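You operate a simulated robot arm through the tools that you are given. There is no shell and no other tool. Be economical: measure what you need, move in short steps, check, and stop when the job is done.

The job below is to be done with a simulated robot arm. You get a single attempt, and the scene is never put back.

Task
Put things in order on the yellow tile top. At the end: the brown round wooden brush stands where the spice jar (marked "SALT") stood; the green egg cup stands where the brown round wooden brush stood; the white yoghurt tub from the yellow tile top stands where the green egg cup stood; the spice jar from the yellow tile top is on the grey simmer plate; whatever was shut is shut again. Leave all else as you found it, and nothing knocked over. Set down upright: spice jar.

The check looks at the end state, three seconds after you hand in, the way a careful person would. Anything else that was tipped, shoved, dropped, spilled or broken makes it a failure.

Robot
A 6-joint arm with a two-finger parallel gripper, fixed in place. Base frame: the origin is at the foot of the arm, x ahead of it, y to its left, z up; the work surface is at about z = 0.9. Units: m, degrees, N and s.
With the tool pointing down near the work surface it reaches from about 0.36 to 0.76 m from the base axis. Its first joint turns from -66.0 to 66.0 degrees. Payload 2.45 kg.
The TCP is the grasp point between the finger pads, 0.024 m short of the fingertips. In the tool frame z runs along the fingers and y along their closing line. Largest opening 0.068 m; finger width 0.017, thickness 0.01; the body of the gripper, 0.04 by 0.07 m, starts 0.041 m behind the TCP.
Orientation is told as [roll, pitch, yaw] about the base's x, y, z axes, in that order, counted from this pose: with the fingers straight down and closing along the base's y, the tool's x points along the base's -x, its y along +y and its z along -z.

Tools
- The arm moves only by the tool move_arm. Its argument "plan" is a list that holds one entry, the list of rows, each a list of 7 numbers: the turn, a rotation vector about the tool's x, y, z in units of 4 degrees (1.0 is 4 degrees), then the shift along the tool's x, y, z in units of 50 mm (1.0 is 50 mm), then the finger opening in m, from 0 to 0.068. In form: [[[ax, ay, az, x, y, z, grip], ...]]. A call has 1 to 10 rows; each row shifts and turns the commanded pose from where the row before left it, along the tool's axes as they then stand. A call with a number of a shift or a turn outside -1 to 1 is refused whole. Each row takes 0.2 s and may step no farther than 0.05 m and 8.6 degrees from the row before; otherwise, or with a gripper value out of range, the whole call is refused. A pose out of reach is approached as far as the arm can. The call stops where the force on the tool passes 40 N (or 10 N more than at its start, if that is more) or the arm is blocked; 0.2 s more then pass. Each finger travels about 0.108 m/s and halts on what it meets, pressing with about 25 N; the grip force reading is that of the motor and also rises with nothing between the fingers. The clock runs only during rows and for 0.2 s after the last one: add rows that do not move to give the fingers time. The reply holds the time, the measured pose of the TCP, the force on the tool along the base axes, the opening and the grip force, in the units named above and with some noise, with the torque about the TCP (base axes, N m) and any sound that the robot's microphone picked up, and new pictures: "pictures" is both (left out), scene, wrist or none.
- Cameras (640 x 400 px; columns grow to the right, rows downward): "scene" is fixed at [0.1542, 0.4027, 1.4708]; the picture's right is [-0.88, -0.48, 0.00], its down [-0.25, 0.45, -0.86] and it looks along [0.41, -0.75, -0.52] (base axes); focal length 370 px, centre (320, 200). "wrist" rides on the gripper at [0.084, 0.011, -0.075] in the tool frame; the picture's right is [-0.13, 0.99, 0.00], its down [-0.60, -0.08, -0.79] and it looks along [-0.79, -0.10, 0.61] (tool axes); focal length 251 px, centre (320, 200). There is no depth. A picture from a camera that has moved, and an enlarged one, comes with that camera's place and axes in the base frame and with its lens.
- enlarge(camera, box): a new picture of the part [left, top, right, bottom] of that camera's present view, enlarged. The clock stands still meanwhile.
- hand_in(): hands the job in; it is judged then, once.

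Work in short steps. Places have to be worked out from the pictures, the camera data and where the tool is seen: move nearer, look again, correct. Check each grasp and each placing, and mend what went wrong. You have 120 turns and 200 pictures in all, those below and enlarged ones among them. Open the gripper and draw the arm clear of the work before you hand the job in, unless the task says otherwise; then end with one line.

The tools are called after "Request:" by a JSON object that holds its "name" and its "arguments". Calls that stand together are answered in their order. move_arm: Moves the arm, as the interface text tells. Its arguments: {"type":"object","properties":{"plan":{"type":"array","items":{"type":"array","items":{"type":"array","items":{"type":"number"}}}},"pictures":{"type":"string","enum":["both","scene","wrist","none"]}},"required":["plan"]} The other tools are called the same way: enlarge (camera, box) takes an enlarged picture of a part of a camera's view; hand_in () hands the job in.

At the start:

```text
clock: 0.0
eef_pos: [0.4403, -0.1739, 1.2357]
tool_rot: [-0.1, 0.0, 0.0]
contact_force: [-0.2, -0.2, 0.0]
wrist_torque: [0.01, 0.0, -0.02]
width: 0.0682
grasp_force: 0.0
```

scene: 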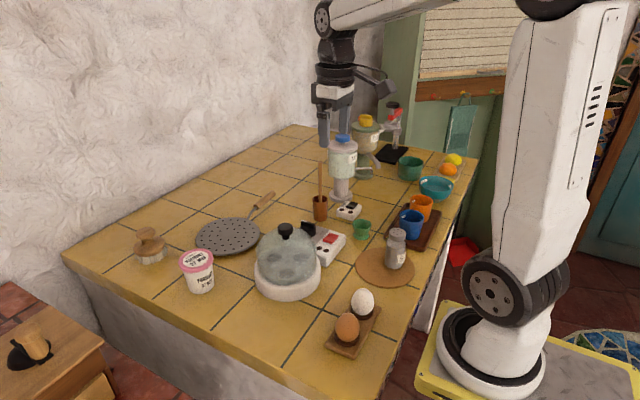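
wrist: 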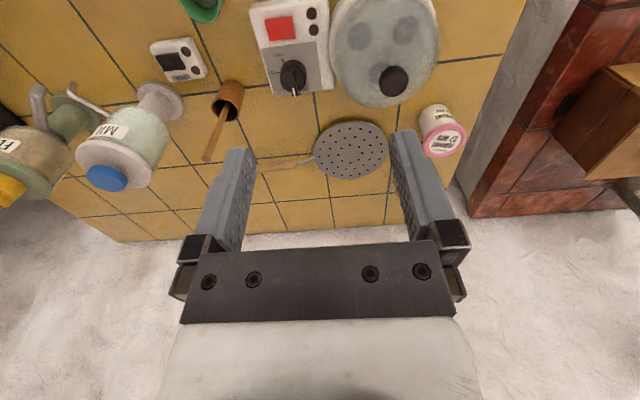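

I'll look closer at the scene before moving, at the brush/tub area and at the jar/egg cup area.

Request:
{"name": "enlarge", "arguments": {"camera": "scene", "box": [120, 180, 320, 305]}}

Request:
{"name": "enlarge", "arguments": {"camera": "scene", "box": [290, 170, 490, 295]}}

```text
3.20 times, centred on (220, 242) of scene
camera zoom: at [0.1542, 0.4027, 1.4708], right [-0.88, -0.48, 0.0], down [-0.25, 0.45, -0.86], along [0.41, -0.75, -0.52], focal length 1184 px, centre (640, 64)
```

zoom: 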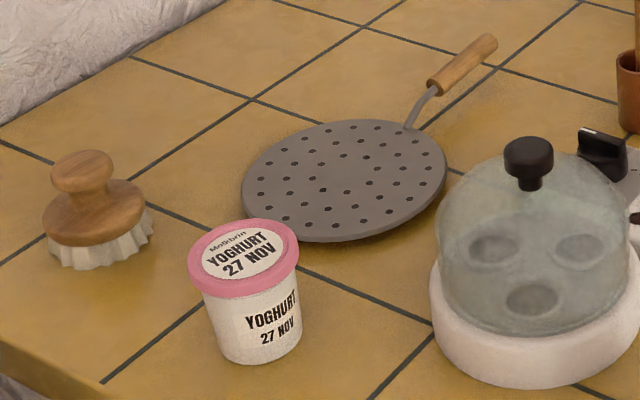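

```text
3.20 times, centred on (390, 232) of scene
camera zoom: at [0.1542, 0.4027, 1.4708], right [-0.88, -0.48, 0.0], down [-0.25, 0.45, -0.86], along [0.41, -0.75, -0.52], focal length 1184 px, centre (96, 96)
```

zoom: 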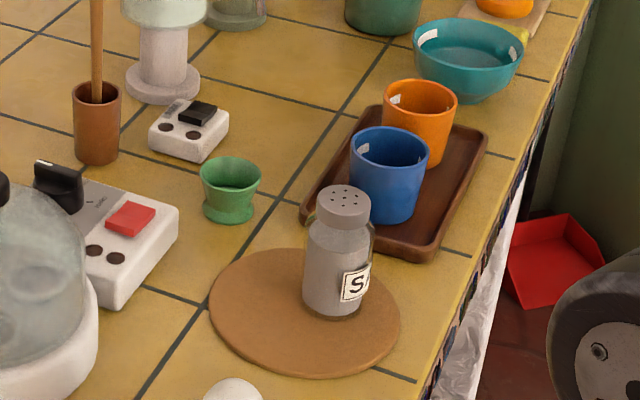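

The jar's foot is at about (0.316, -0.254), the egg cup at (0.427, -0.321), the brush at (0.835, -0.008), the tub at (0.657, 0.013) and the simmer plate at (0.72, -0.147). I'll start with the jar and move above it at z≈1.1.

Request:
{"name": "move_arm", "arguments": {"plan": [[[0, 0, 0, 0.5, -0.32, 0.5, 0.068], [0, 0, 0, 0.5, -0.32, 0.5, 0.068], [0, 0, 0, 0.5, -0.32, 0.5, 0.068], [0, 0, 0, 0.5, -0.32, 0.5, 0.068], [0, 0, 0, 0.5, -0.32, 0.5, 0.068], [0, 0, 0, 0, 0, 0, 0.068]]]}}

```text
clock: 1.4
eef_pos: [0.3146, -0.2537, 1.1112]
tool_rot: [0.0, 0.1, 0.1]
contact_force: [0.0, 0.6, -0.4]
wrist_torque: [0.01, 0.03, -0.02]
width: 0.0677
grasp_force: 0.0
camera wrist: at [0.2299, -0.2425, 1.1859], right [0.13, 0.99, 0.0], down [0.6, -0.08, 0.79], along [0.79, -0.1, -0.61], focal length 251 px, centre (320, 200)
```

scene: 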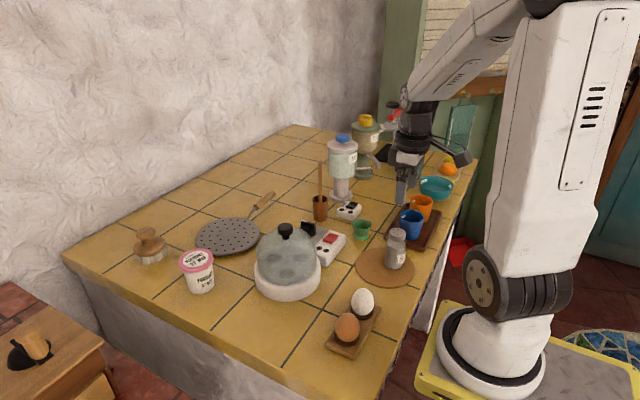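
wrist: 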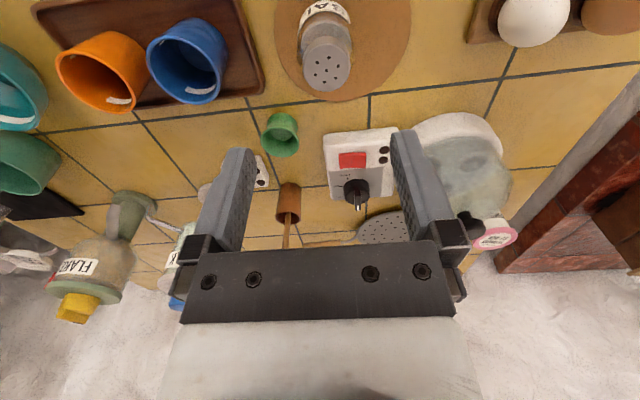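

The wrist and scene views agree on a jar axis of (0.319, -0.250) with its top at z≈1.0. I'll descend to z≈0.99 with a small correction, then check.

Request:
{"name": "move_arm", "arguments": {"plan": [[[0, 0, 0, -0.09, 0.07, 0.3, 0.068], [0, 0, 0, 0, 0, 0.7, 0.068], [0, 0, 0, 0, 0, 0.7, 0.068], [0, 0, 0, 0, 0, 0.6, 0.068], [0, 0, 0, 0, 0, 0, 0.068]]]}}

```text
clock: 2.6
eef_pos: [0.3198, -0.2505, 0.9951]
tool_rot: [-0.1, 0.0, 0.1]
contact_force: [-0.2, -0.2, -0.3]
wrist_torque: [-0.02, 0.03, -0.02]
width: 0.0682
grasp_force: 0.1
camera wrist: at [0.2356, -0.2382, 1.0702], right [0.13, 0.99, 0.0], down [0.6, -0.08, 0.79], along [0.79, -0.1, -0.61], focal length 251 px, centre (320, 200)
```

scene: 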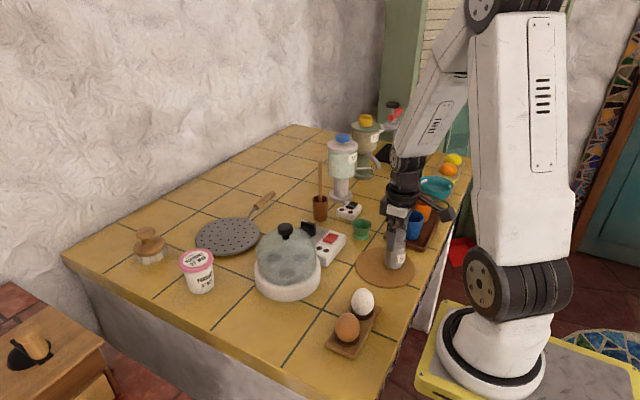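
wrist: 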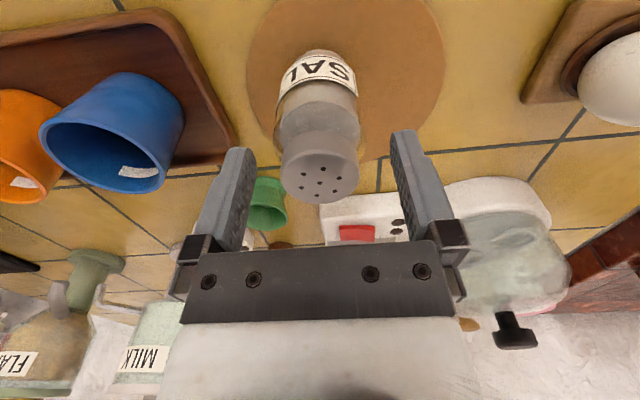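

The jar cap sits right at the TCP's image point. I'll descend about 24 mm and close.

Request:
{"name": "move_arm", "arguments": {"plan": [[[0, 0, 0, 0, 0, 0.48, 0.068], [0, 0, 0, 0, 0, 0, 0.068], [0, 0, 0, 0, 0, 0, 0.03], [0, 0, 0, 0, 0, 0, 0.03], [0, 0, 0, 0, 0, 0, 0.03]]]}}

```text
clock: 3.8
eef_pos: [0.3216, -0.2499, 0.9724]
tool_rot: [0.0, 0.0, 0.0]
contact_force: [0.9, 0.3, 0.5]
wrist_torque: [-0.03, -0.01, 0.01]
width: 0.0459
grasp_force: 24.4
camera wrist: at [0.2357, -0.2387, 1.0469], right [0.13, 0.99, 0.0], down [0.6, -0.08, 0.79], along [0.79, -0.1, -0.61], focal length 251 px, centre (320, 200)
```

scene: 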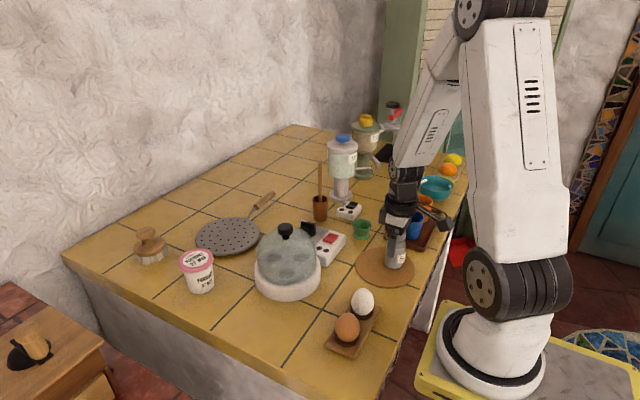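
wrist: 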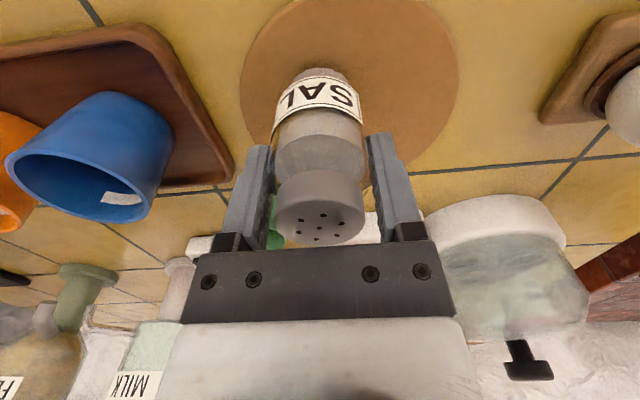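

The grip is firm at 0.046 m. I'll lift and carry the jar towards the simmer plate at z≈1.15.

Request:
{"name": "move_arm", "arguments": {"plan": [[[0, 0, 0, 0, 0, -0.6, 0.03], [0, 0, 0, 0, 0, -1, 0.03], [0, 0, 0, 0, 0, -1, 0.03], [0, 0, 0, -0.86, 0.3, -0.2, 0.03], [0, 0, 0, -0.86, 0.3, -0.2, 0.03], [0, 0, 0, -0.86, 0.3, -0.1, 0.03], [0, 0, 0, -0.86, 0.3, -0.1, 0.03], [0, 0, 0, -0.86, 0.3, 0, 0.03], [0, 0, 0, -0.86, 0.3, 0, 0.03], [0, 0, 0, 0, 0, 0, 0.03]]]}}

```text
clock: 6.0
eef_pos: [0.5776, -0.1605, 1.131]
tool_rot: [0.0, 0.0, 0.0]
contact_force: [-0.2, -0.5, -0.9]
wrist_torque: [0.02, 0.0, -0.02]
width: 0.0463
grasp_force: 24.8
camera wrist: at [0.494, -0.1486, 1.2063], right [0.13, 0.99, 0.0], down [0.6, -0.08, 0.79], along [0.79, -0.1, -0.61], focal length 251 px, centre (320, 200)
```

scene: 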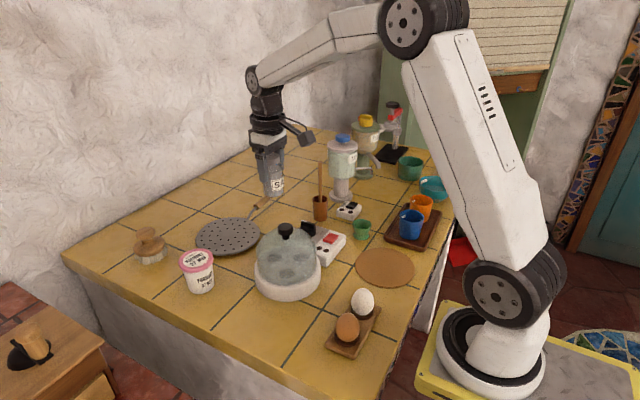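
wrist: 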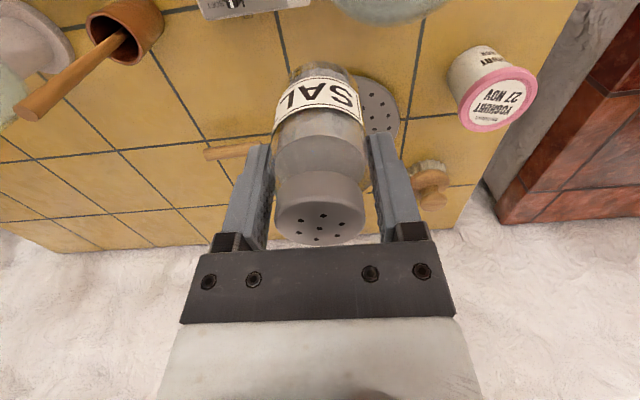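

The plate centre comes out at about (0.717, -0.145) from both cameras. I'll go above it at z≈1.02.

Request:
{"name": "move_arm", "arguments": {"plan": [[[0, 0, 0, -0.9, 0.1, 0, 0.03], [0, 0, 0, -0.9, 0.1, 0, 0.03], [0, 0, 0, -0.95, 0.11, 0.2, 0.03], [0, 0, 0, 0, 0, 0.9, 0.03], [0, 0, 0, 0, 0, 0.9, 0.03], [0, 0, 0, 0, 0, 0.2, 0.03], [0, 0, 0, 0, 0, 0, 0.03]]]}}

Request:
{"name": "enlarge", "arguments": {"camera": "scene", "box": [150, 150, 310, 250]}}

```text
clock: 7.6
eef_pos: [0.7148, -0.1465, 1.0204]
tool_rot: [0.0, 0.0, 0.0]
contact_force: [0.4, 0.3, -2.1]
wrist_torque: [0.02, 0.02, 0.03]
width: 0.0461
grasp_force: 25.0
camera wrist: at [0.631, -0.134, 1.0967], right [0.13, 0.99, 0.0], down [0.6, -0.08, 0.79], along [0.79, -0.1, -0.61], focal length 251 px, centre (320, 200)
```

scene: 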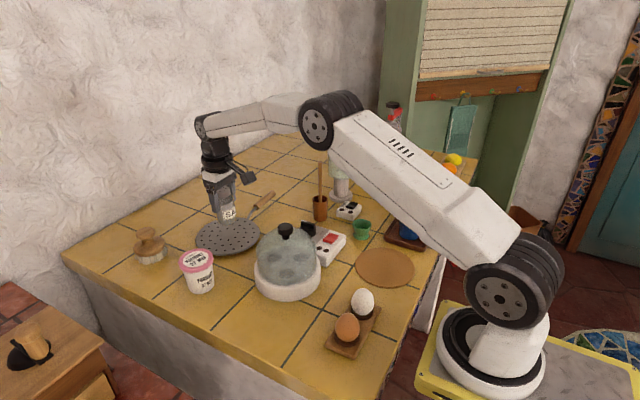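
wrist: 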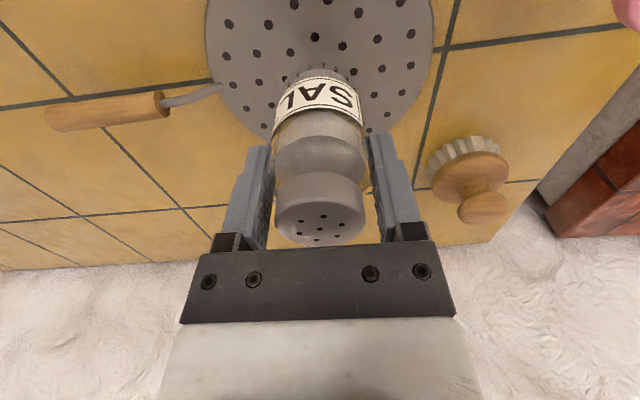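

```text
4.00 times, centred on (230, 200) of scene
camera zoom: at [0.1543, 0.4027, 1.4708], right [-0.88, -0.48, 0.0], down [-0.25, 0.45, -0.86], along [0.41, -0.75, -0.52], focal length 1479 px, centre (680, 200)
```

zoom: 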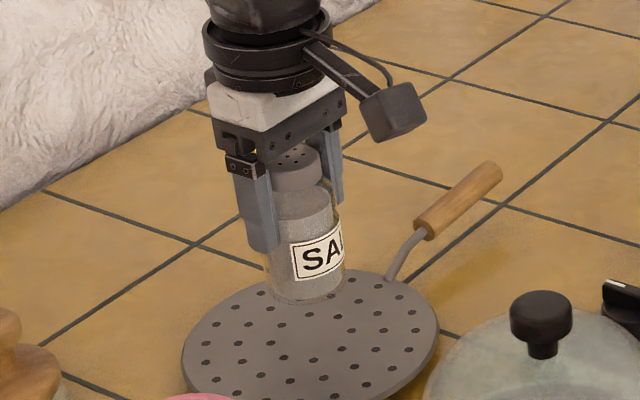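

The jar hangs over the plate near its centre. I'll shift about 6 mm towards the base and descend to z≈0.98, watching the force.

Request:
{"name": "move_arm", "arguments": {"plan": [[[0, 0, 0, 0.12, 0.04, 0.3, 0.03], [0, 0, 0, 0, 0, 0.3, 0.03], [0, 0, 0, 0, 0, 0.16, 0.03], [0, 0, 0, 0, 0, 0, 0.03]]], "pictures": "none"}}

Request:
{"name": "enlarge", "arguments": {"camera": "scene", "box": [180, 180, 276, 260]}}

```text
clock: 8.6
eef_pos: [0.71, -0.1426, 0.983]
tool_rot: [0.1, 0.0, 0.0]
contact_force: [-0.2, 0.0, -1.6]
wrist_torque: [0.01, 0.0, 0.03]
width: 0.0461
grasp_force: 25.2
```

```text
5.00 times, centred on (228, 220) of scene
camera zoom: at [0.1543, 0.4027, 1.4708], right [-0.88, -0.48, 0.0], down [-0.25, 0.45, -0.86], along [0.41, -0.75, -0.52], focal length 1849 px, centre (780, 100)
```

zoom: 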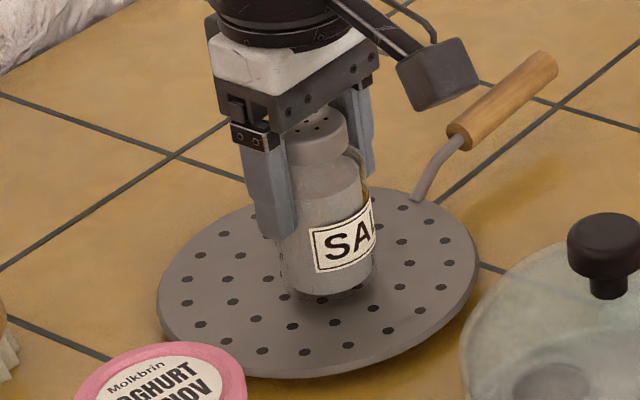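

Still clear of the plate by several mm. I'll lower in 3 mm steps.

Request:
{"name": "move_arm", "arguments": {"plan": [[[0, 0, 0, 0, 0, 0.06, 0.03], [0, 0, 0, 0, 0, 0.06, 0.03], [0, 0, 0, 0, 0, 0, 0.03]]], "pictures": "none"}}

```text
clock: 9.4
eef_pos: [0.7091, -0.1425, 0.9788]
tool_rot: [0.0, -0.1, 0.0]
contact_force: [-3.5, 1.4, 11.6]
wrist_torque: [0.1, 0.24, -0.03]
width: 0.046
grasp_force: 25.1
```

Contact at z≈0.979 with 12 N. I'll release and rise.

Request:
{"name": "move_arm", "arguments": {"plan": [[[0, 0, 0, 0, 0, -0.03, 0.05], [0, 0, 0, 0, 0, 0, 0.066], [0, 0, 0, 0, 0, 0, 0.068], [0, 0, 0, 0, 0, -0.3, 0.068], [0, 0, 0, 0, 0, -0.8, 0.068], [0, 0, 0, 0, 0, -1, 0.068], [0, 0, 0, 0, 0, 0, 0.068]]]}}

Request:
{"name": "enlarge", "arguments": {"camera": "scene", "box": [120, 180, 280, 280]}}

```text
clock: 11.0
eef_pos: [0.7078, -0.1437, 1.0848]
tool_rot: [0.0, 0.0, 0.0]
contact_force: [0.2, 1.0, 0.8]
wrist_torque: [0.02, 0.0, -0.02]
width: 0.0681
grasp_force: 0.0
camera wrist: at [0.624, -0.1323, 1.16], right [0.13, 0.99, 0.0], down [0.6, -0.08, 0.79], along [0.79, -0.1, -0.61], focal length 251 px, centre (320, 200)
```

scene: 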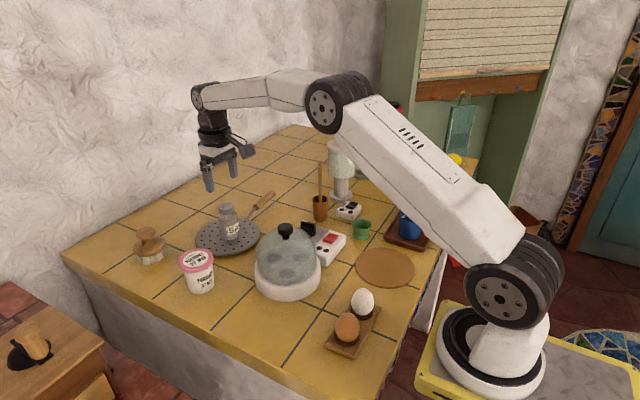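
wrist: 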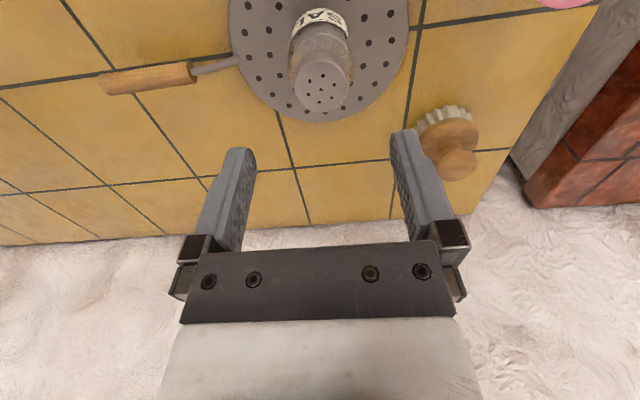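

```text
4.00 times, centred on (200, 230) of scene
camera zoom: at [0.1542, 0.4027, 1.4708], right [-0.88, -0.48, 0.0], down [-0.25, 0.45, -0.86], along [0.41, -0.75, -0.52], focal length 1479 px, centre (800, 80)
```

zoom: 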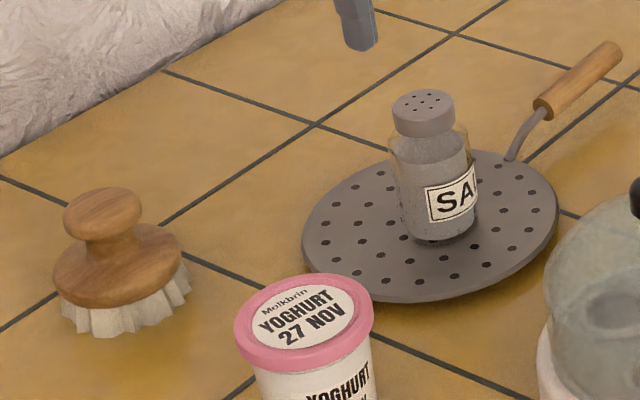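

The jar stands upright on the plate. Next is the brush at about (0.834, -0.009) with its knob at z≈0.967. That's beyond straight-down reach, so I'll tilt the tool 40° forward while moving to y≈-0.01.

Request:
{"name": "move_arm", "arguments": {"plan": [[[0, -1, 0, 0, 0.27, 0, 0.068], [0, -1, 0, 0, 0.27, 0, 0.068], [0, -1, 0, 0, 0.27, 0, 0.068], [0, -1, 0, 0, 0.27, 0, 0.068], [0, -1, 0, 0, 0.27, 0, 0.068], [0, -1, 0, 0, 0.27, 0, 0.068], [0, -1, 0, 0, 0.27, 0, 0.068], [0, -1, 0, 0, 0.27, 0, 0.068], [0, -1, 0, 0, 0.27, 0, 0.068], [0, -1, 0, 0, 0.27, 0, 0.068]]]}}

```text
clock: 13.2
eef_pos: [0.7098, -0.0081, 1.0833]
tool_rot: [0.0, -40.2, 0.0]
contact_force: [0.9, -0.3, -0.1]
wrist_torque: [0.02, -0.01, 0.01]
width: 0.0678
grasp_force: 0.1
camera wrist: at [0.596, 0.0035, 1.0874], right [0.1, 0.99, 0.08], down [-0.05, -0.08, 1.0], along [0.99, -0.1, 0.04], focal length 251 px, centre (320, 200)
```

scene: 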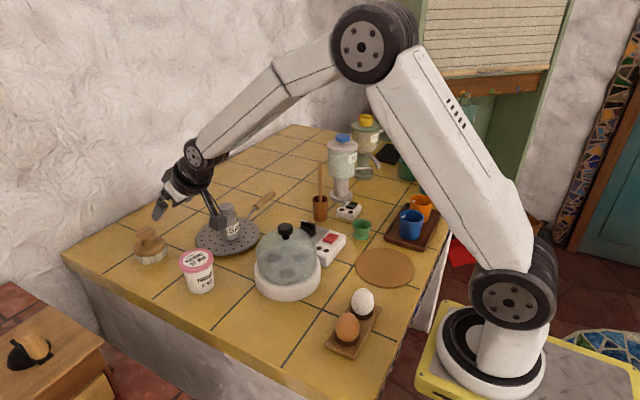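
wrist: 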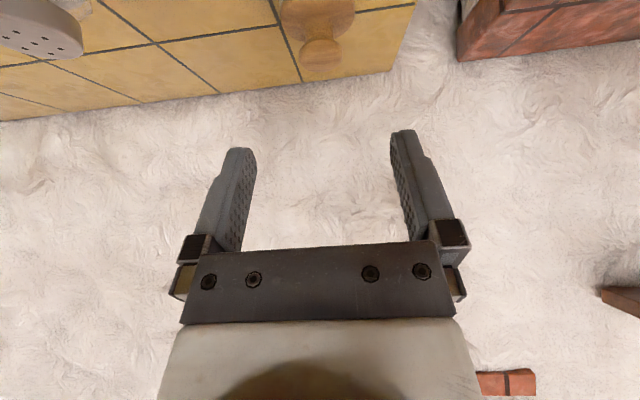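

With a 40° tilt the wrist camera would hang low near the tub lid (top z≈0.976), so I'll reduce the tilt to 24°. Then I'll move above the brush at z≈1.03 and see whether it's in reach.

Request:
{"name": "move_arm", "arguments": {"plan": [[[0, 1, 0, 0, 0, 0, 0.068], [0, 1, 0, 0, 0, 0, 0.068], [0, 1, 0, 0, 0, 0, 0.068], [0, 1, 0, 0, 0, 0, 0.068], [0, 0, 0, -0.6, 0, 0.65, 0.068], [0, 0, 0, -0.6, 0, 0.65, 0.068], [0, 0, 0, -0.6, 0, 0.65, 0.068], [0, 0, 0, 0, 0, 0, 0.068]]]}}

```text
clock: 15.0
eef_pos: [0.8302, -0.0089, 1.0307]
tool_rot: [0.0, -23.9, 0.0]
contact_force: [-1.3, -0.1, 0.0]
wrist_torque: [0.01, 0.0, 0.02]
width: 0.0681
grasp_force: 0.0
camera wrist: at [0.7229, 0.0028, 1.0659], right [0.12, 0.99, 0.05], down [0.23, -0.08, 0.97], along [0.97, -0.1, -0.24], focal length 251 px, centre (320, 200)
```

scene: 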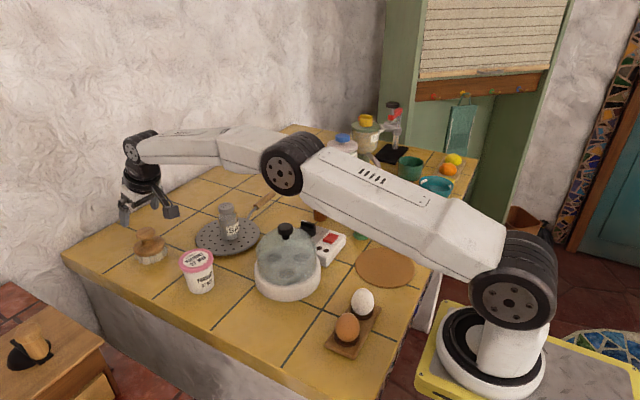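
wrist: 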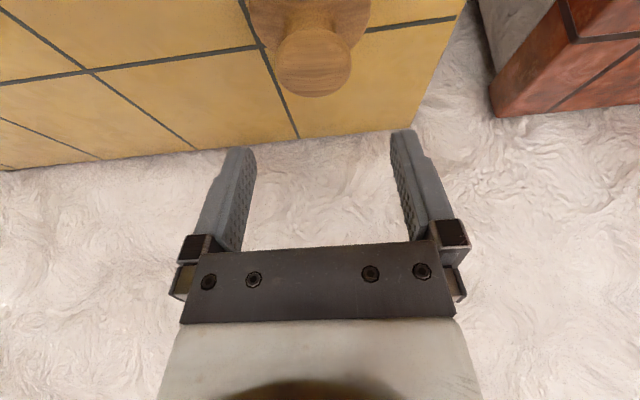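

It reaches, and the knob is right under the TCP. I'll descend most of the way to z≈0.985 and look.

Request:
{"name": "move_arm", "arguments": {"plan": [[[0, 0, 0, 0.18, 0.02, 0.42, 0.068], [0, 0, 0, 0.17, 0.02, 0.42, 0.068], [0, 0, 0, 0, 0, 0, 0.068]]]}}

```text
clock: 15.8
eef_pos: [0.8324, -0.0065, 0.9857]
tool_rot: [0.1, -23.9, 0.0]
contact_force: [0.6, -0.5, -0.5]
wrist_torque: [0.0, -0.01, -0.03]
width: 0.0681
grasp_force: 0.0
camera wrist: at [0.7239, 0.0047, 1.0204], right [0.12, 0.99, 0.05], down [0.23, -0.08, 0.97], along [0.97, -0.1, -0.24], focal length 251 px, centre (320, 200)
```

scene: 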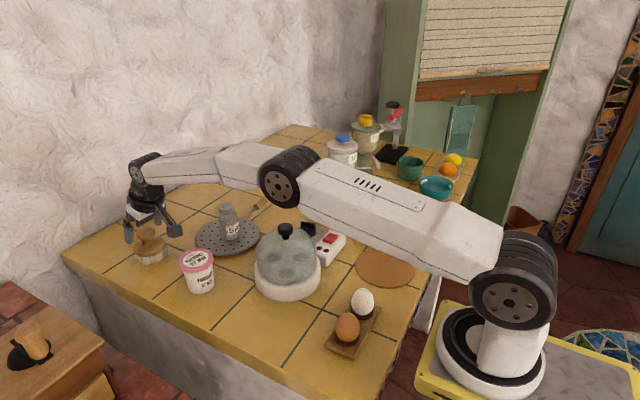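
wrist: 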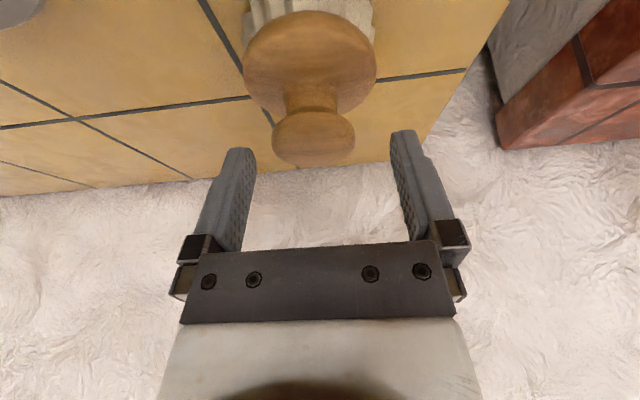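

The knob is centred between the fingers. I'll lower about 15 mm and grip it.

Request:
{"name": "move_arm", "arguments": {"plan": [[[0, 0, 0, 0.12, -0.02, 0.28, 0.068], [0, 0, 0, 0, 0, 0, 0.068], [0, 0, 0, 0, 0, 0, 0.03], [0, 0, 0, 0, 0, 0, 0.03], [0, 0, 0, 0, 0, 0, 0.03]]]}}

Request:
{"name": "enlarge", "arguments": {"camera": "scene", "box": [100, 190, 228, 270]}}

```text
clock: 17.0
eef_pos: [0.8332, -0.0081, 0.9711]
tool_rot: [0.0, -24.0, -0.1]
contact_force: [0.5, -0.7, 1.5]
wrist_torque: [-0.01, -0.08, -0.01]
width: 0.041
grasp_force: 25.2
camera wrist: at [0.7247, 0.0034, 1.0056], right [0.12, 0.99, 0.05], down [0.23, -0.08, 0.97], along [0.97, -0.1, -0.24], focal length 251 px, centre (320, 200)
```

scene: 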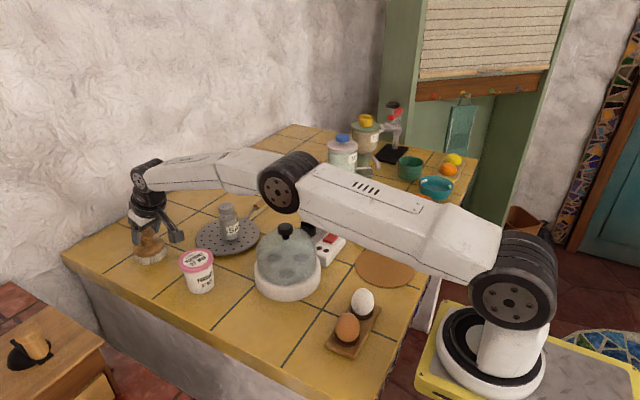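
wrist: 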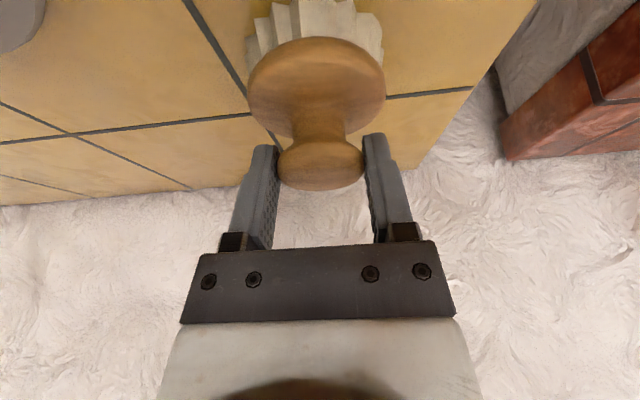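

```text
5.00 times, centred on (164, 230) of scene
camera zoom: at [0.1542, 0.4027, 1.4709], right [-0.88, -0.48, 0.0], down [-0.25, 0.45, -0.86], along [0.41, -0.75, -0.52], focal length 1849 px, centre (1100, 50)
```

zoom: 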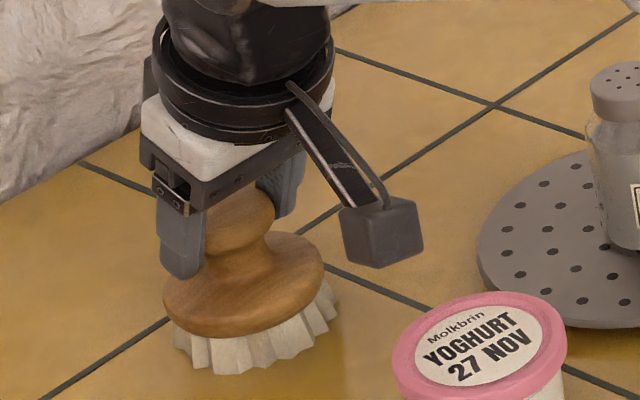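

The brush is gripped at 0.041 m, its spot noted as (0.833, -0.008). I'll park it at the free place near (0.55, 0.03) and regrip it vertically there, lifting first and carrying it over the tub with plenty of height.

Request:
{"name": "move_arm", "arguments": {"plan": [[[0, 0, 0, -0.38, 0, -0.853, 0.03], [0, 0, 0, -0.38, 0, -0.853, 0.03], [0, 0, 0, -0.38, 0, -0.853, 0.03], [0, 0, 0, 0.862, 0.127, -0.384, 0.03], [0, 0, 0, 0.862, 0.127, -0.384, 0.03], [0, 0, 0, 0.862, 0.127, -0.384, 0.03], [0, 0, 0, 0.862, 0.127, -0.384, 0.03], [0, 0, 0, 0.862, 0.127, -0.384, 0.03], [0, 0, 0, 0.862, 0.127, -0.384, 0.03], [0, 0, 0, 0, 0, 0, 0.03]]]}}

```text
clock: 19.2
eef_pos: [0.5494, 0.0286, 1.111]
tool_rot: [0.1, -24.1, 0.0]
contact_force: [0.1, 0.3, -0.4]
wrist_torque: [0.01, 0.03, -0.02]
width: 0.0406
grasp_force: 24.4
camera wrist: at [0.4416, 0.0405, 1.1458], right [0.12, 0.99, 0.05], down [0.23, -0.08, 0.97], along [0.97, -0.1, -0.24], focal length 251 px, centre (320, 200)
```

scene: 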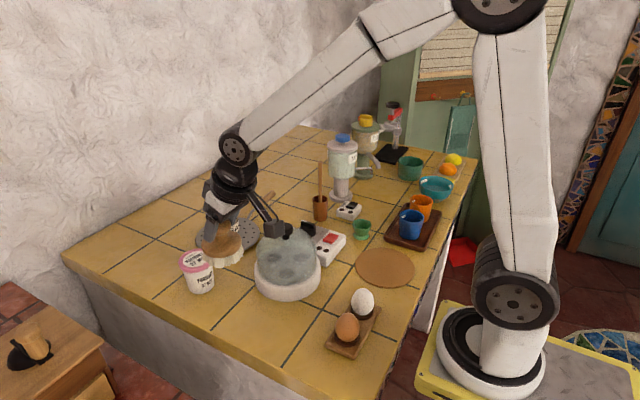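
wrist: 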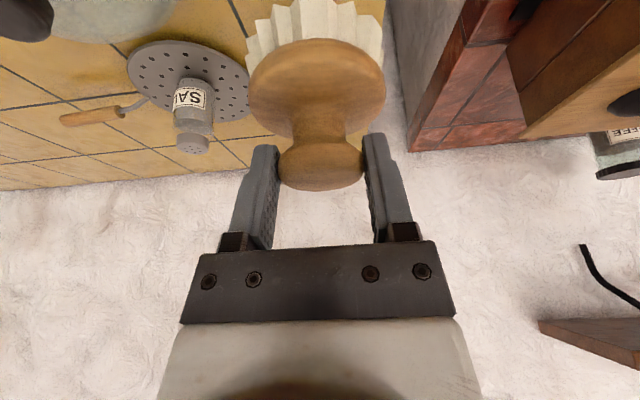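

The brush hangs level over the free spot, and the table edge is at y≈0.10. I'll lower it to z≈0.985.

Request:
{"name": "move_arm", "arguments": {"plan": [[[0, 0, 0, 0.342, 0, 0.767, 0.03], [0, 0, 0, 0.342, 0, 0.767, 0.03], [0, 0, 0, 0.342, 0, 0.767, 0.03], [0, 0, 0, 0, 0, 0, 0.03]]], "pictures": "scene"}}

Request:
{"name": "enlarge", "arguments": {"camera": "scene", "box": [150, 220, 310, 320]}}

```text
clock: 20.2
eef_pos: [0.55, 0.0307, 0.9841]
tool_rot: [0.0, -23.9, 0.0]
contact_force: [0.5, -0.9, -1.0]
wrist_torque: [-0.02, -0.02, 0.0]
width: 0.0405
grasp_force: 24.8
```

scene: 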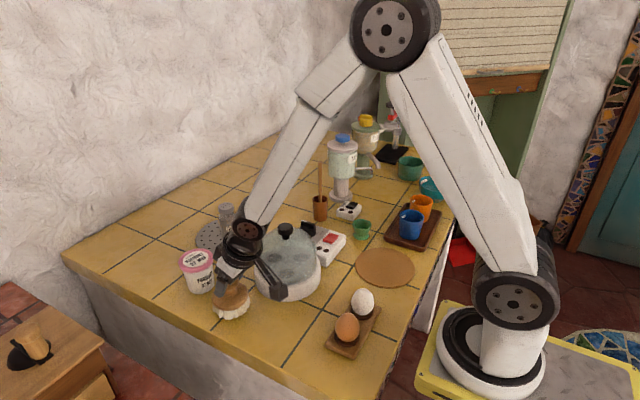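

```text
4.00 times, centred on (230, 270) of scene
camera zoom: at [0.1542, 0.4027, 1.4708], right [-0.88, -0.48, 0.0], down [-0.25, 0.45, -0.86], along [0.41, -0.75, -0.52], focal length 1479 px, centre (680, -80)
```

zoom: 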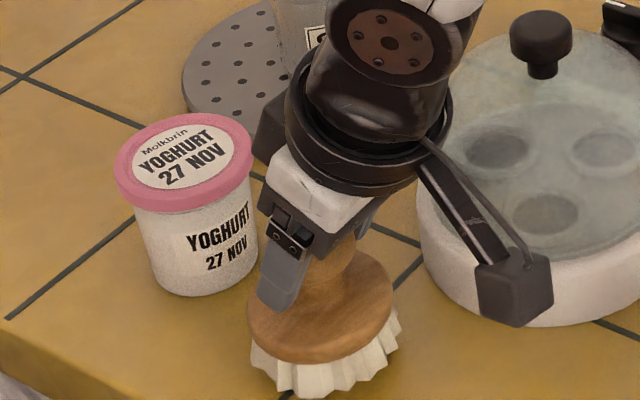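

All clear of the tub and the dome. I'll lower the last ~13 mm in small steps.

Request:
{"name": "move_arm", "arguments": {"plan": [[[0, 0, 0, 0.05, 0, 0.12, 0.03], [0, 0, 0, 0.03, 0, 0.07, 0.03], [0, 0, 0, 0.02, 0, 0.05, 0.03], [0, 0, 0, 0, 0, 0, 0.03]]], "pictures": "none"}}

```text
clock: 21.2
eef_pos: [0.5503, 0.0302, 0.9726]
tool_rot: [0.0, -23.9, 0.1]
contact_force: [0.5, -0.6, -1.1]
wrist_torque: [-0.03, -0.01, -0.01]
width: 0.0408
grasp_force: 25.6
```

No contact yet at 0.9726. I'll go slightly lower.

Request:
{"name": "move_arm", "arguments": {"plan": [[[0, 0, 0, 0.02, 0, 0.04, 0.03], [0, 0, 0, 0.01, 0, 0.03, 0.03], [0, 0, 0, 0, 0, 0, 0.03]]], "pictures": "none"}}

```text
clock: 22.0
eef_pos: [0.551, 0.0297, 0.9679]
tool_rot: [0.1, -24.3, 0.0]
contact_force: [0.3, -1.0, 19.6]
wrist_torque: [-0.14, -0.26, 0.18]
width: 0.0405
grasp_force: 25.1
```

Contact at 20 N. I'll open, rise vertically and turn the tool upright.

Request:
{"name": "move_arm", "arguments": {"plan": [[[0, 0, 0, -0.02, 0, -0.03, 0.05], [0, 0, 0, 0, 0, 0, 0.068], [0, 0, 0, 0, 0, 0, 0.068], [0, 0, 0, -0.35, 0, -0.8, 0.068], [0, 1, 0, -0.3, 0, -0.8, 0.068], [0, 1, 0, 0, 0, 0, 0.068], [0, 1, 0, 0, 0, 0, 0.068], [0, 1, 0, 0, 0, 0, 0.068], [0, 1, 0, 0, 0, 0, 0.068], [0, 1, 0, 0, 0, 0, 0.068]]]}}

```text
clock: 24.2
eef_pos: [0.5473, 0.031, 1.0556]
tool_rot: [-0.1, 0.0, 0.0]
contact_force: [0.2, 0.9, 0.2]
wrist_torque: [-0.02, 0.05, -0.01]
width: 0.0679
grasp_force: 0.0
camera wrist: at [0.4629, 0.0422, 1.1311], right [0.13, 0.99, 0.0], down [0.61, -0.08, 0.79], along [0.79, -0.1, -0.61], focal length 251 px, centre (320, 200)
```

scene: 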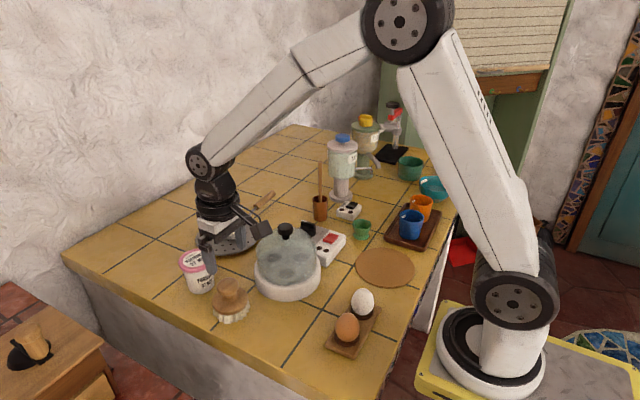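
wrist: 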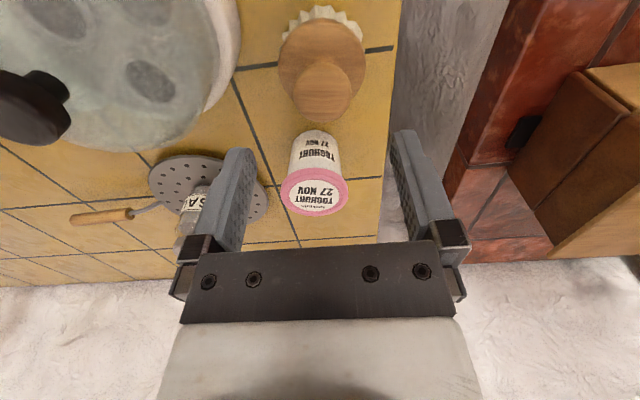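

The brush stands parked with its knob at about (0.554, 0.031). I'll descend vertically to z≈0.971 and grip.

Request:
{"name": "move_arm", "arguments": {"plan": [[[0, 0, 0, -0.13, 0, 0.7, 0.068], [0, 0, 0, 0, 0, 0.7, 0.068], [0, 0, 0, 0, 0, 0.28, 0.068], [0, 0, 0, 0, 0, 0, 0.068]]], "pictures": "wrist"}}

```text
clock: 25.2
eef_pos: [0.5539, 0.0294, 0.9715]
tool_rot: [0.0, 0.1, -0.1]
contact_force: [-0.4, -0.5, 0.6]
wrist_torque: [-0.03, -0.03, 0.04]
width: 0.0678
grasp_force: 0.1
camera wrist: at [0.4696, 0.0418, 1.0467], right [0.13, 0.99, 0.0], down [0.6, -0.08, 0.79], along [0.79, -0.1, -0.61], focal length 251 px, centre (320, 200)
```

wrist: 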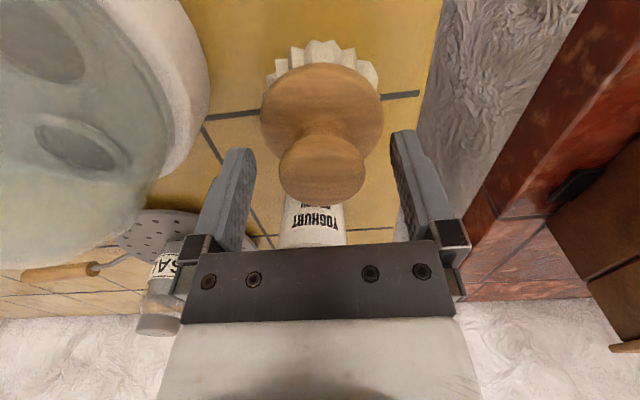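

The knob sits about 5 mm nearer the base than the TCP. I'll shift and grip.

Request:
{"name": "move_arm", "arguments": {"plan": [[[0, 0, 0, 0.1, 0, 0.02, 0.068], [0, 0, 0, 0, 0, 0, 0.068], [0, 0, 0, 0, 0, 0, 0.03], [0, 0, 0, 0, 0, 0, 0.03], [0, 0, 0, 0, 0, 0, 0.03]]], "pictures": "wrist"}}

```text
clock: 26.4
eef_pos: [0.549, 0.0294, 0.9707]
tool_rot: [0.0, -0.1, 0.0]
contact_force: [0.6, 0.1, 0.5]
wrist_torque: [0.06, -0.05, -0.01]
width: 0.04
grasp_force: 24.8
camera wrist: at [0.4644, 0.0417, 1.0461], right [0.13, 0.99, 0.0], down [0.6, -0.08, 0.79], along [0.79, -0.1, -0.61], focal length 251 px, centre (320, 200)
```

wrist: 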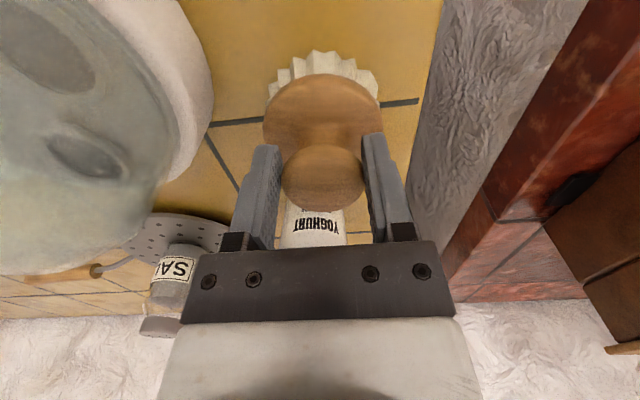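

Gripped. I'll lift to about 1.14 first and start towards the mat.

Request:
{"name": "move_arm", "arguments": {"plan": [[[0, 0, 0, 0, 0, -0.85, 0.03], [0, 0, 0, 0, 0, -0.85, 0.03], [0, 0, 0, 0, 0, -0.9, 0.03], [0, 0, 0, 0, 0, -0.9, 0.03], [0, 0, 0, 0.572, -0.7, 0, 0.03], [0, 0, 0, 0.572, -0.7, 0, 0.03], [0, 0, 0, 0.572, -0.7, 0, 0.03], [0, 0, 0, 0.572, -0.7, 0, 0.03], [0, 0, 0, 0.572, -0.7, 0, 0.03], [0, 0, 0, 0.572, -0.7, 0, 0.03]]], "pictures": "none"}}

Request:
{"name": "move_arm", "arguments": {"plan": [[[0, 0, 0, 0.572, -0.7, 0, 0.03], [0, 0, 0, 0.572, -0.7, 0, 0.03], [0, 0, 0, 0, 0, 0.9, 0.03], [0, 0, 0, 0, 0, 0.9, 0.03], [0, 0, 0, 0, 0, 0.9, 0.03], [0, 0, 0, 0, 0, 0, 0.03]]]}}

```text
clock: 28.6
eef_pos: [0.3771, -0.1799, 1.1456]
tool_rot: [0.1, 0.0, 0.0]
contact_force: [0.4, -0.7, -0.1]
wrist_torque: [-0.02, -0.02, 0.0]
width: 0.0397
grasp_force: 25.2
```

```text
clock: 30.0
eef_pos: [0.3195, -0.2505, 1.0109]
tool_rot: [0.0, 0.0, 0.0]
contact_force: [0.1, -0.3, -0.7]
wrist_torque: [0.02, -0.01, 0.01]
width: 0.0397
grasp_force: 24.9
camera wrist: at [0.2348, -0.2378, 1.0859], right [0.13, 0.99, 0.0], down [0.6, -0.08, 0.79], along [0.79, -0.1, -0.61], focal length 251 px, centre (320, 200)
```

scene: 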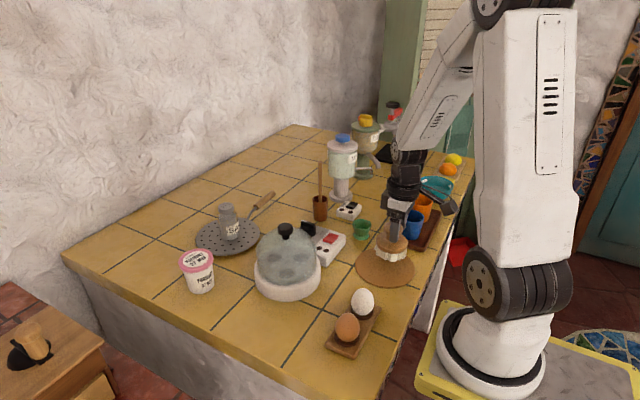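
wrist: 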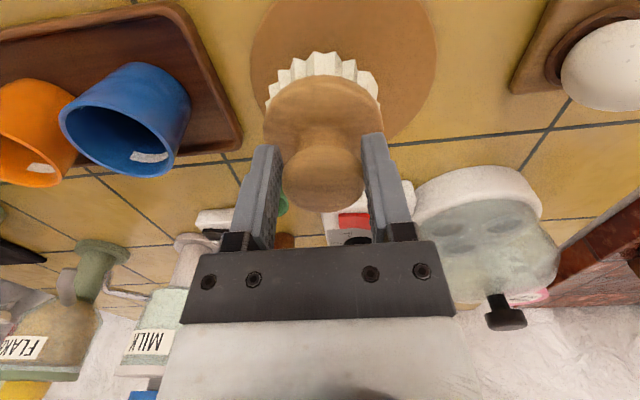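

The brush hangs over the mat at the jar's spot. I'll lower to 0.981, then in small steps.

Request:
{"name": "move_arm", "arguments": {"plan": [[[0, 0, 0, 0, 0, 0.3, 0.03], [0, 0, 0, 0, 0, 0.3, 0.03], [0, 0, 0, 0, 0, 0.04, 0.03], [0, 0, 0, 0, 0, 0.04, 0.03], [0, 0, 0, 0, 0, 0, 0.03]]], "pictures": "none"}}

```text
clock: 31.2
eef_pos: [0.3195, -0.2494, 0.9772]
tool_rot: [0.1, 0.0, 0.1]
contact_force: [-1.2, 0.3, -0.3]
wrist_torque: [-0.01, 0.02, -0.03]
width: 0.0398
grasp_force: 25.0
```

Request:
{"name": "move_arm", "arguments": {"plan": [[[0, 0, 0, 0, 0, 0.04, 0.03], [0, 0, 0, 0, 0, 0.03, 0.03], [0, 0, 0, 0, 0, 0, 0.03]]], "pictures": "none"}}

```text
clock: 32.0
eef_pos: [0.3191, -0.2508, 0.9741]
tool_rot: [-0.1, -0.1, 0.0]
contact_force: [-2.6, 3.9, 19.2]
wrist_torque: [0.18, -0.2, 0.08]
width: 0.04
grasp_force: 24.8
```

Contact at z≈0.974. I'll release and rise, then look.

Request:
{"name": "move_arm", "arguments": {"plan": [[[0, 0, 0, 0, 0, -0.04, 0.05], [0, 0, 0, 0, 0, 0, 0.068], [0, 0, 0, 0, 0, 0, 0.068], [0, 0, 0, 0, 0, -0.8, 0.068], [0, 0, 0, 0, 0, -1, 0.068], [0, 0, 0, 0, 0, -0.7, 0.068], [0, 0, 0, 0, 0, 0, 0.068]]]}}

Request:
{"name": "enlarge", "arguments": {"camera": "scene", "box": [310, 200, 454, 290]}}

```text
clock: 33.6
eef_pos: [0.3209, -0.2505, 1.1021]
tool_rot: [0.0, 0.1, 0.1]
contact_force: [0.4, -0.4, -0.5]
wrist_torque: [0.0, 0.0, -0.01]
width: 0.0679
grasp_force: 0.1
camera wrist: at [0.2358, -0.2388, 1.1767], right [0.13, 0.99, 0.0], down [0.6, -0.08, 0.79], along [0.79, -0.1, -0.61], focal length 251 px, centre (320, 200)
```

scene: 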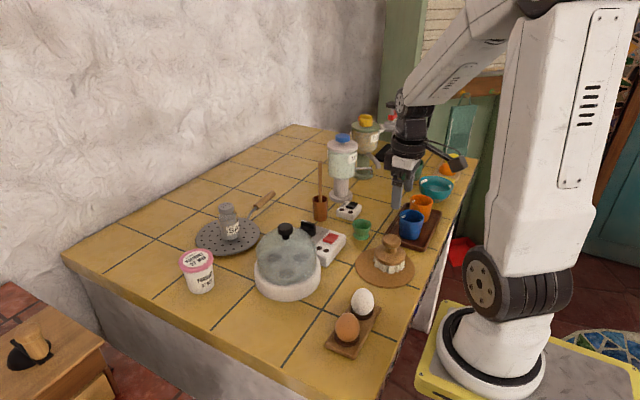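
wrist: 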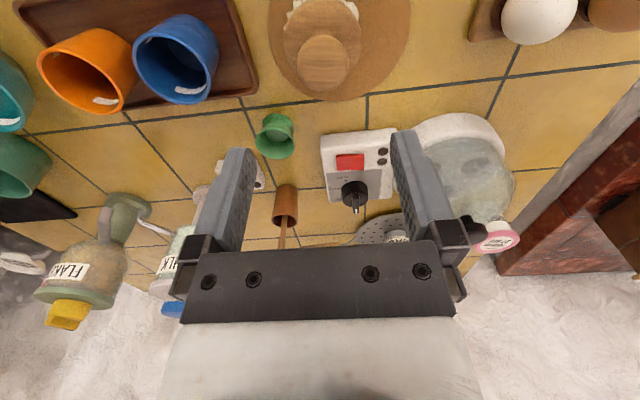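

```text
4.44 times, centred on (382, 245) of scene
camera zoom: at [0.1542, 0.4027, 1.4708], right [-0.88, -0.48, 0.0], down [-0.25, 0.45, -0.86], along [0.41, -0.75, -0.52], focal length 1644 px, centre (44, 0)
```

zoom: 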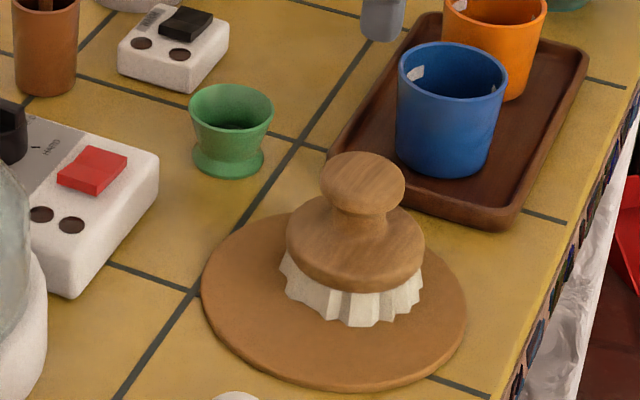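

The brush stands on the mat, but I measure it at (0.327, -0.247) against the jar's (0.318, -0.251). I'll regrip it centred and correct that.

Request:
{"name": "move_arm", "arguments": {"plan": [[[0, 0, 0, -0.13, 0.07, 0.76, 0.068], [0, 0, 0, 0, 0, 0.9, 0.068], [0, 0, 0, 0, 0, 0.88, 0.068], [0, 0, 0, 0, 0, 0, 0.068]]], "pictures": "wrist"}}

```text
clock: 34.6
eef_pos: [0.3274, -0.2471, 0.9731]
tool_rot: [0.0, 0.0, 0.1]
contact_force: [0.7, -0.9, 0.9]
wrist_torque: [0.03, 0.01, -0.01]
width: 0.0679
grasp_force: 0.1
camera wrist: at [0.2427, -0.2349, 1.0484], right [0.13, 0.99, 0.0], down [0.6, -0.08, 0.79], along [0.79, -0.1, -0.61], focal length 251 px, centre (320, 200)
```

wrist: 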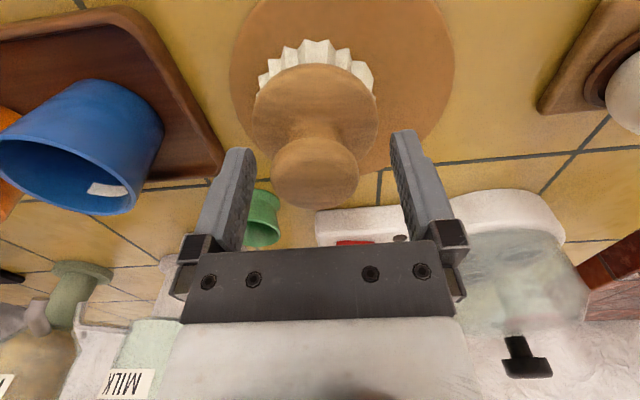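

Now it's centred. I'll grip, lift 6 mm, shift (-0.009, -0.004), and lower again.

Request:
{"name": "move_arm", "arguments": {"plan": [[[0, 0, 0, 0, 0, 0, 0.03], [0, 0, 0, 0, 0, 0, 0.03], [0, 0, 0, 0, 0, 0, 0.03], [0, 0, 0, 0, 0, -0.14, 0.03], [0, 0, 0, 0.18, -0.08, 0, 0.03], [0, 0, 0, 0, 0, 0.06, 0.03], [0, 0, 0, 0, 0, 0.06, 0.03], [0, 0, 0, 0, 0, 0, 0.03]]], "pictures": "none"}}

```text
clock: 36.4
eef_pos: [0.3178, -0.2507, 0.9744]
tool_rot: [-0.1, 0.0, 0.1]
contact_force: [0.1, 0.0, -1.3]
wrist_torque: [0.04, 0.05, 0.0]
width: 0.0406
grasp_force: 25.0
```

Request:
{"name": "move_arm", "arguments": {"plan": [[[0, 0, 0, 0, 0, 0.03, 0.03], [0, 0, 0, 0, 0, 0.03, 0.03], [0, 0, 0, 0, 0, 0, 0.03]]], "pictures": "none"}}

```text
clock: 37.2
eef_pos: [0.3181, -0.2504, 0.9714]
tool_rot: [-0.1, -0.1, 0.0]
contact_force: [-0.3, 3.8, 18.3]
wrist_torque: [0.19, -0.07, 0.11]
width: 0.0405
grasp_force: 25.1
```

Contact again. I'll release, rise and verify.

Request:
{"name": "move_arm", "arguments": {"plan": [[[0, 0, 0, 0, 0, -0.04, 0.05], [0, 0, 0, 0, 0, 0, 0.068], [0, 0, 0, 0, 0, 0, 0.068], [0, 0, 0, 0, 0, -0.8, 0.068], [0, 0, 0, 0, 0, -1, 0.068], [0, 0, 0, 0, 0, -0.7, 0.068], [0, 0, 0, 0, 0, 0, 0.068]]]}}

Request:
{"name": "enlarge", "arguments": {"camera": "scene", "box": [310, 200, 454, 290]}}

Request:
{"name": "enlarge", "arguments": {"camera": "wrist", "box": [200, 0, 440, 150]}}

```text
clock: 38.8
eef_pos: [0.3179, -0.2505, 1.0992]
tool_rot: [-0.1, 0.0, 0.0]
contact_force: [-0.3, -0.4, -0.3]
wrist_torque: [-0.05, -0.01, -0.01]
width: 0.0679
grasp_force: 0.0
camera wrist: at [0.2324, -0.2393, 1.1744], right [0.13, 0.99, 0.0], down [0.6, -0.08, 0.79], along [0.79, -0.1, -0.61], focal length 251 px, centre (320, 200)
```

scene: 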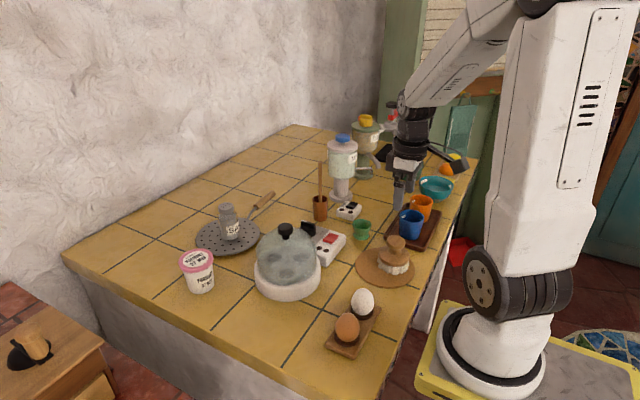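
wrist: 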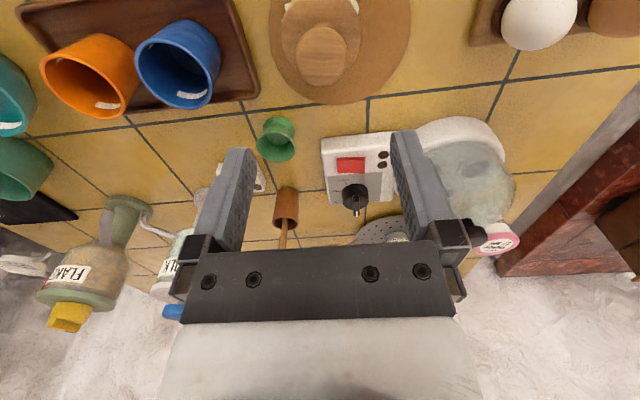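

```text
4.44 times, centred on (382, 245) of scene
camera zoom: at [0.1542, 0.4027, 1.4708], right [-0.88, -0.48, 0.0], down [-0.25, 0.45, -0.86], along [0.41, -0.75, -0.52], focal length 1644 px, centre (44, 0)
```

zoom: 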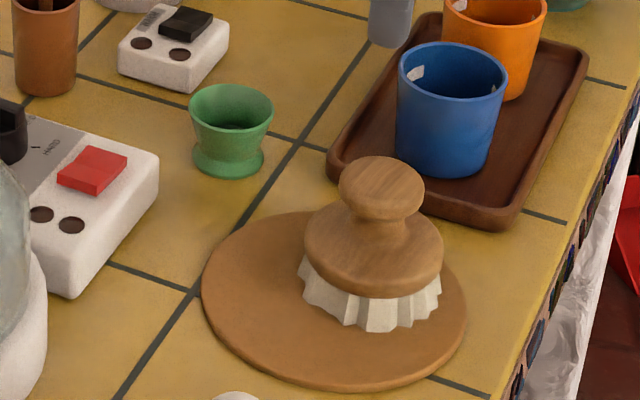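

```text
2.67 times, centred on (320, 75) of wrist
camera zoom: at [0.2324, -0.2393, 1.1744], right [0.13, 0.99, 0.0], down [0.6, -0.08, 0.79], along [0.79, -0.1, -0.61], focal length 670 px, centre (320, 533)
```

zoom: 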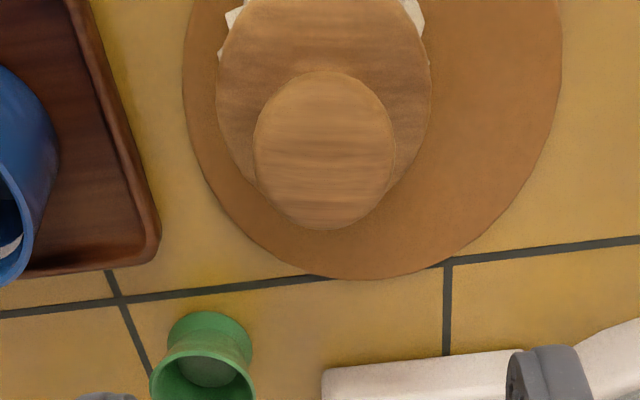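

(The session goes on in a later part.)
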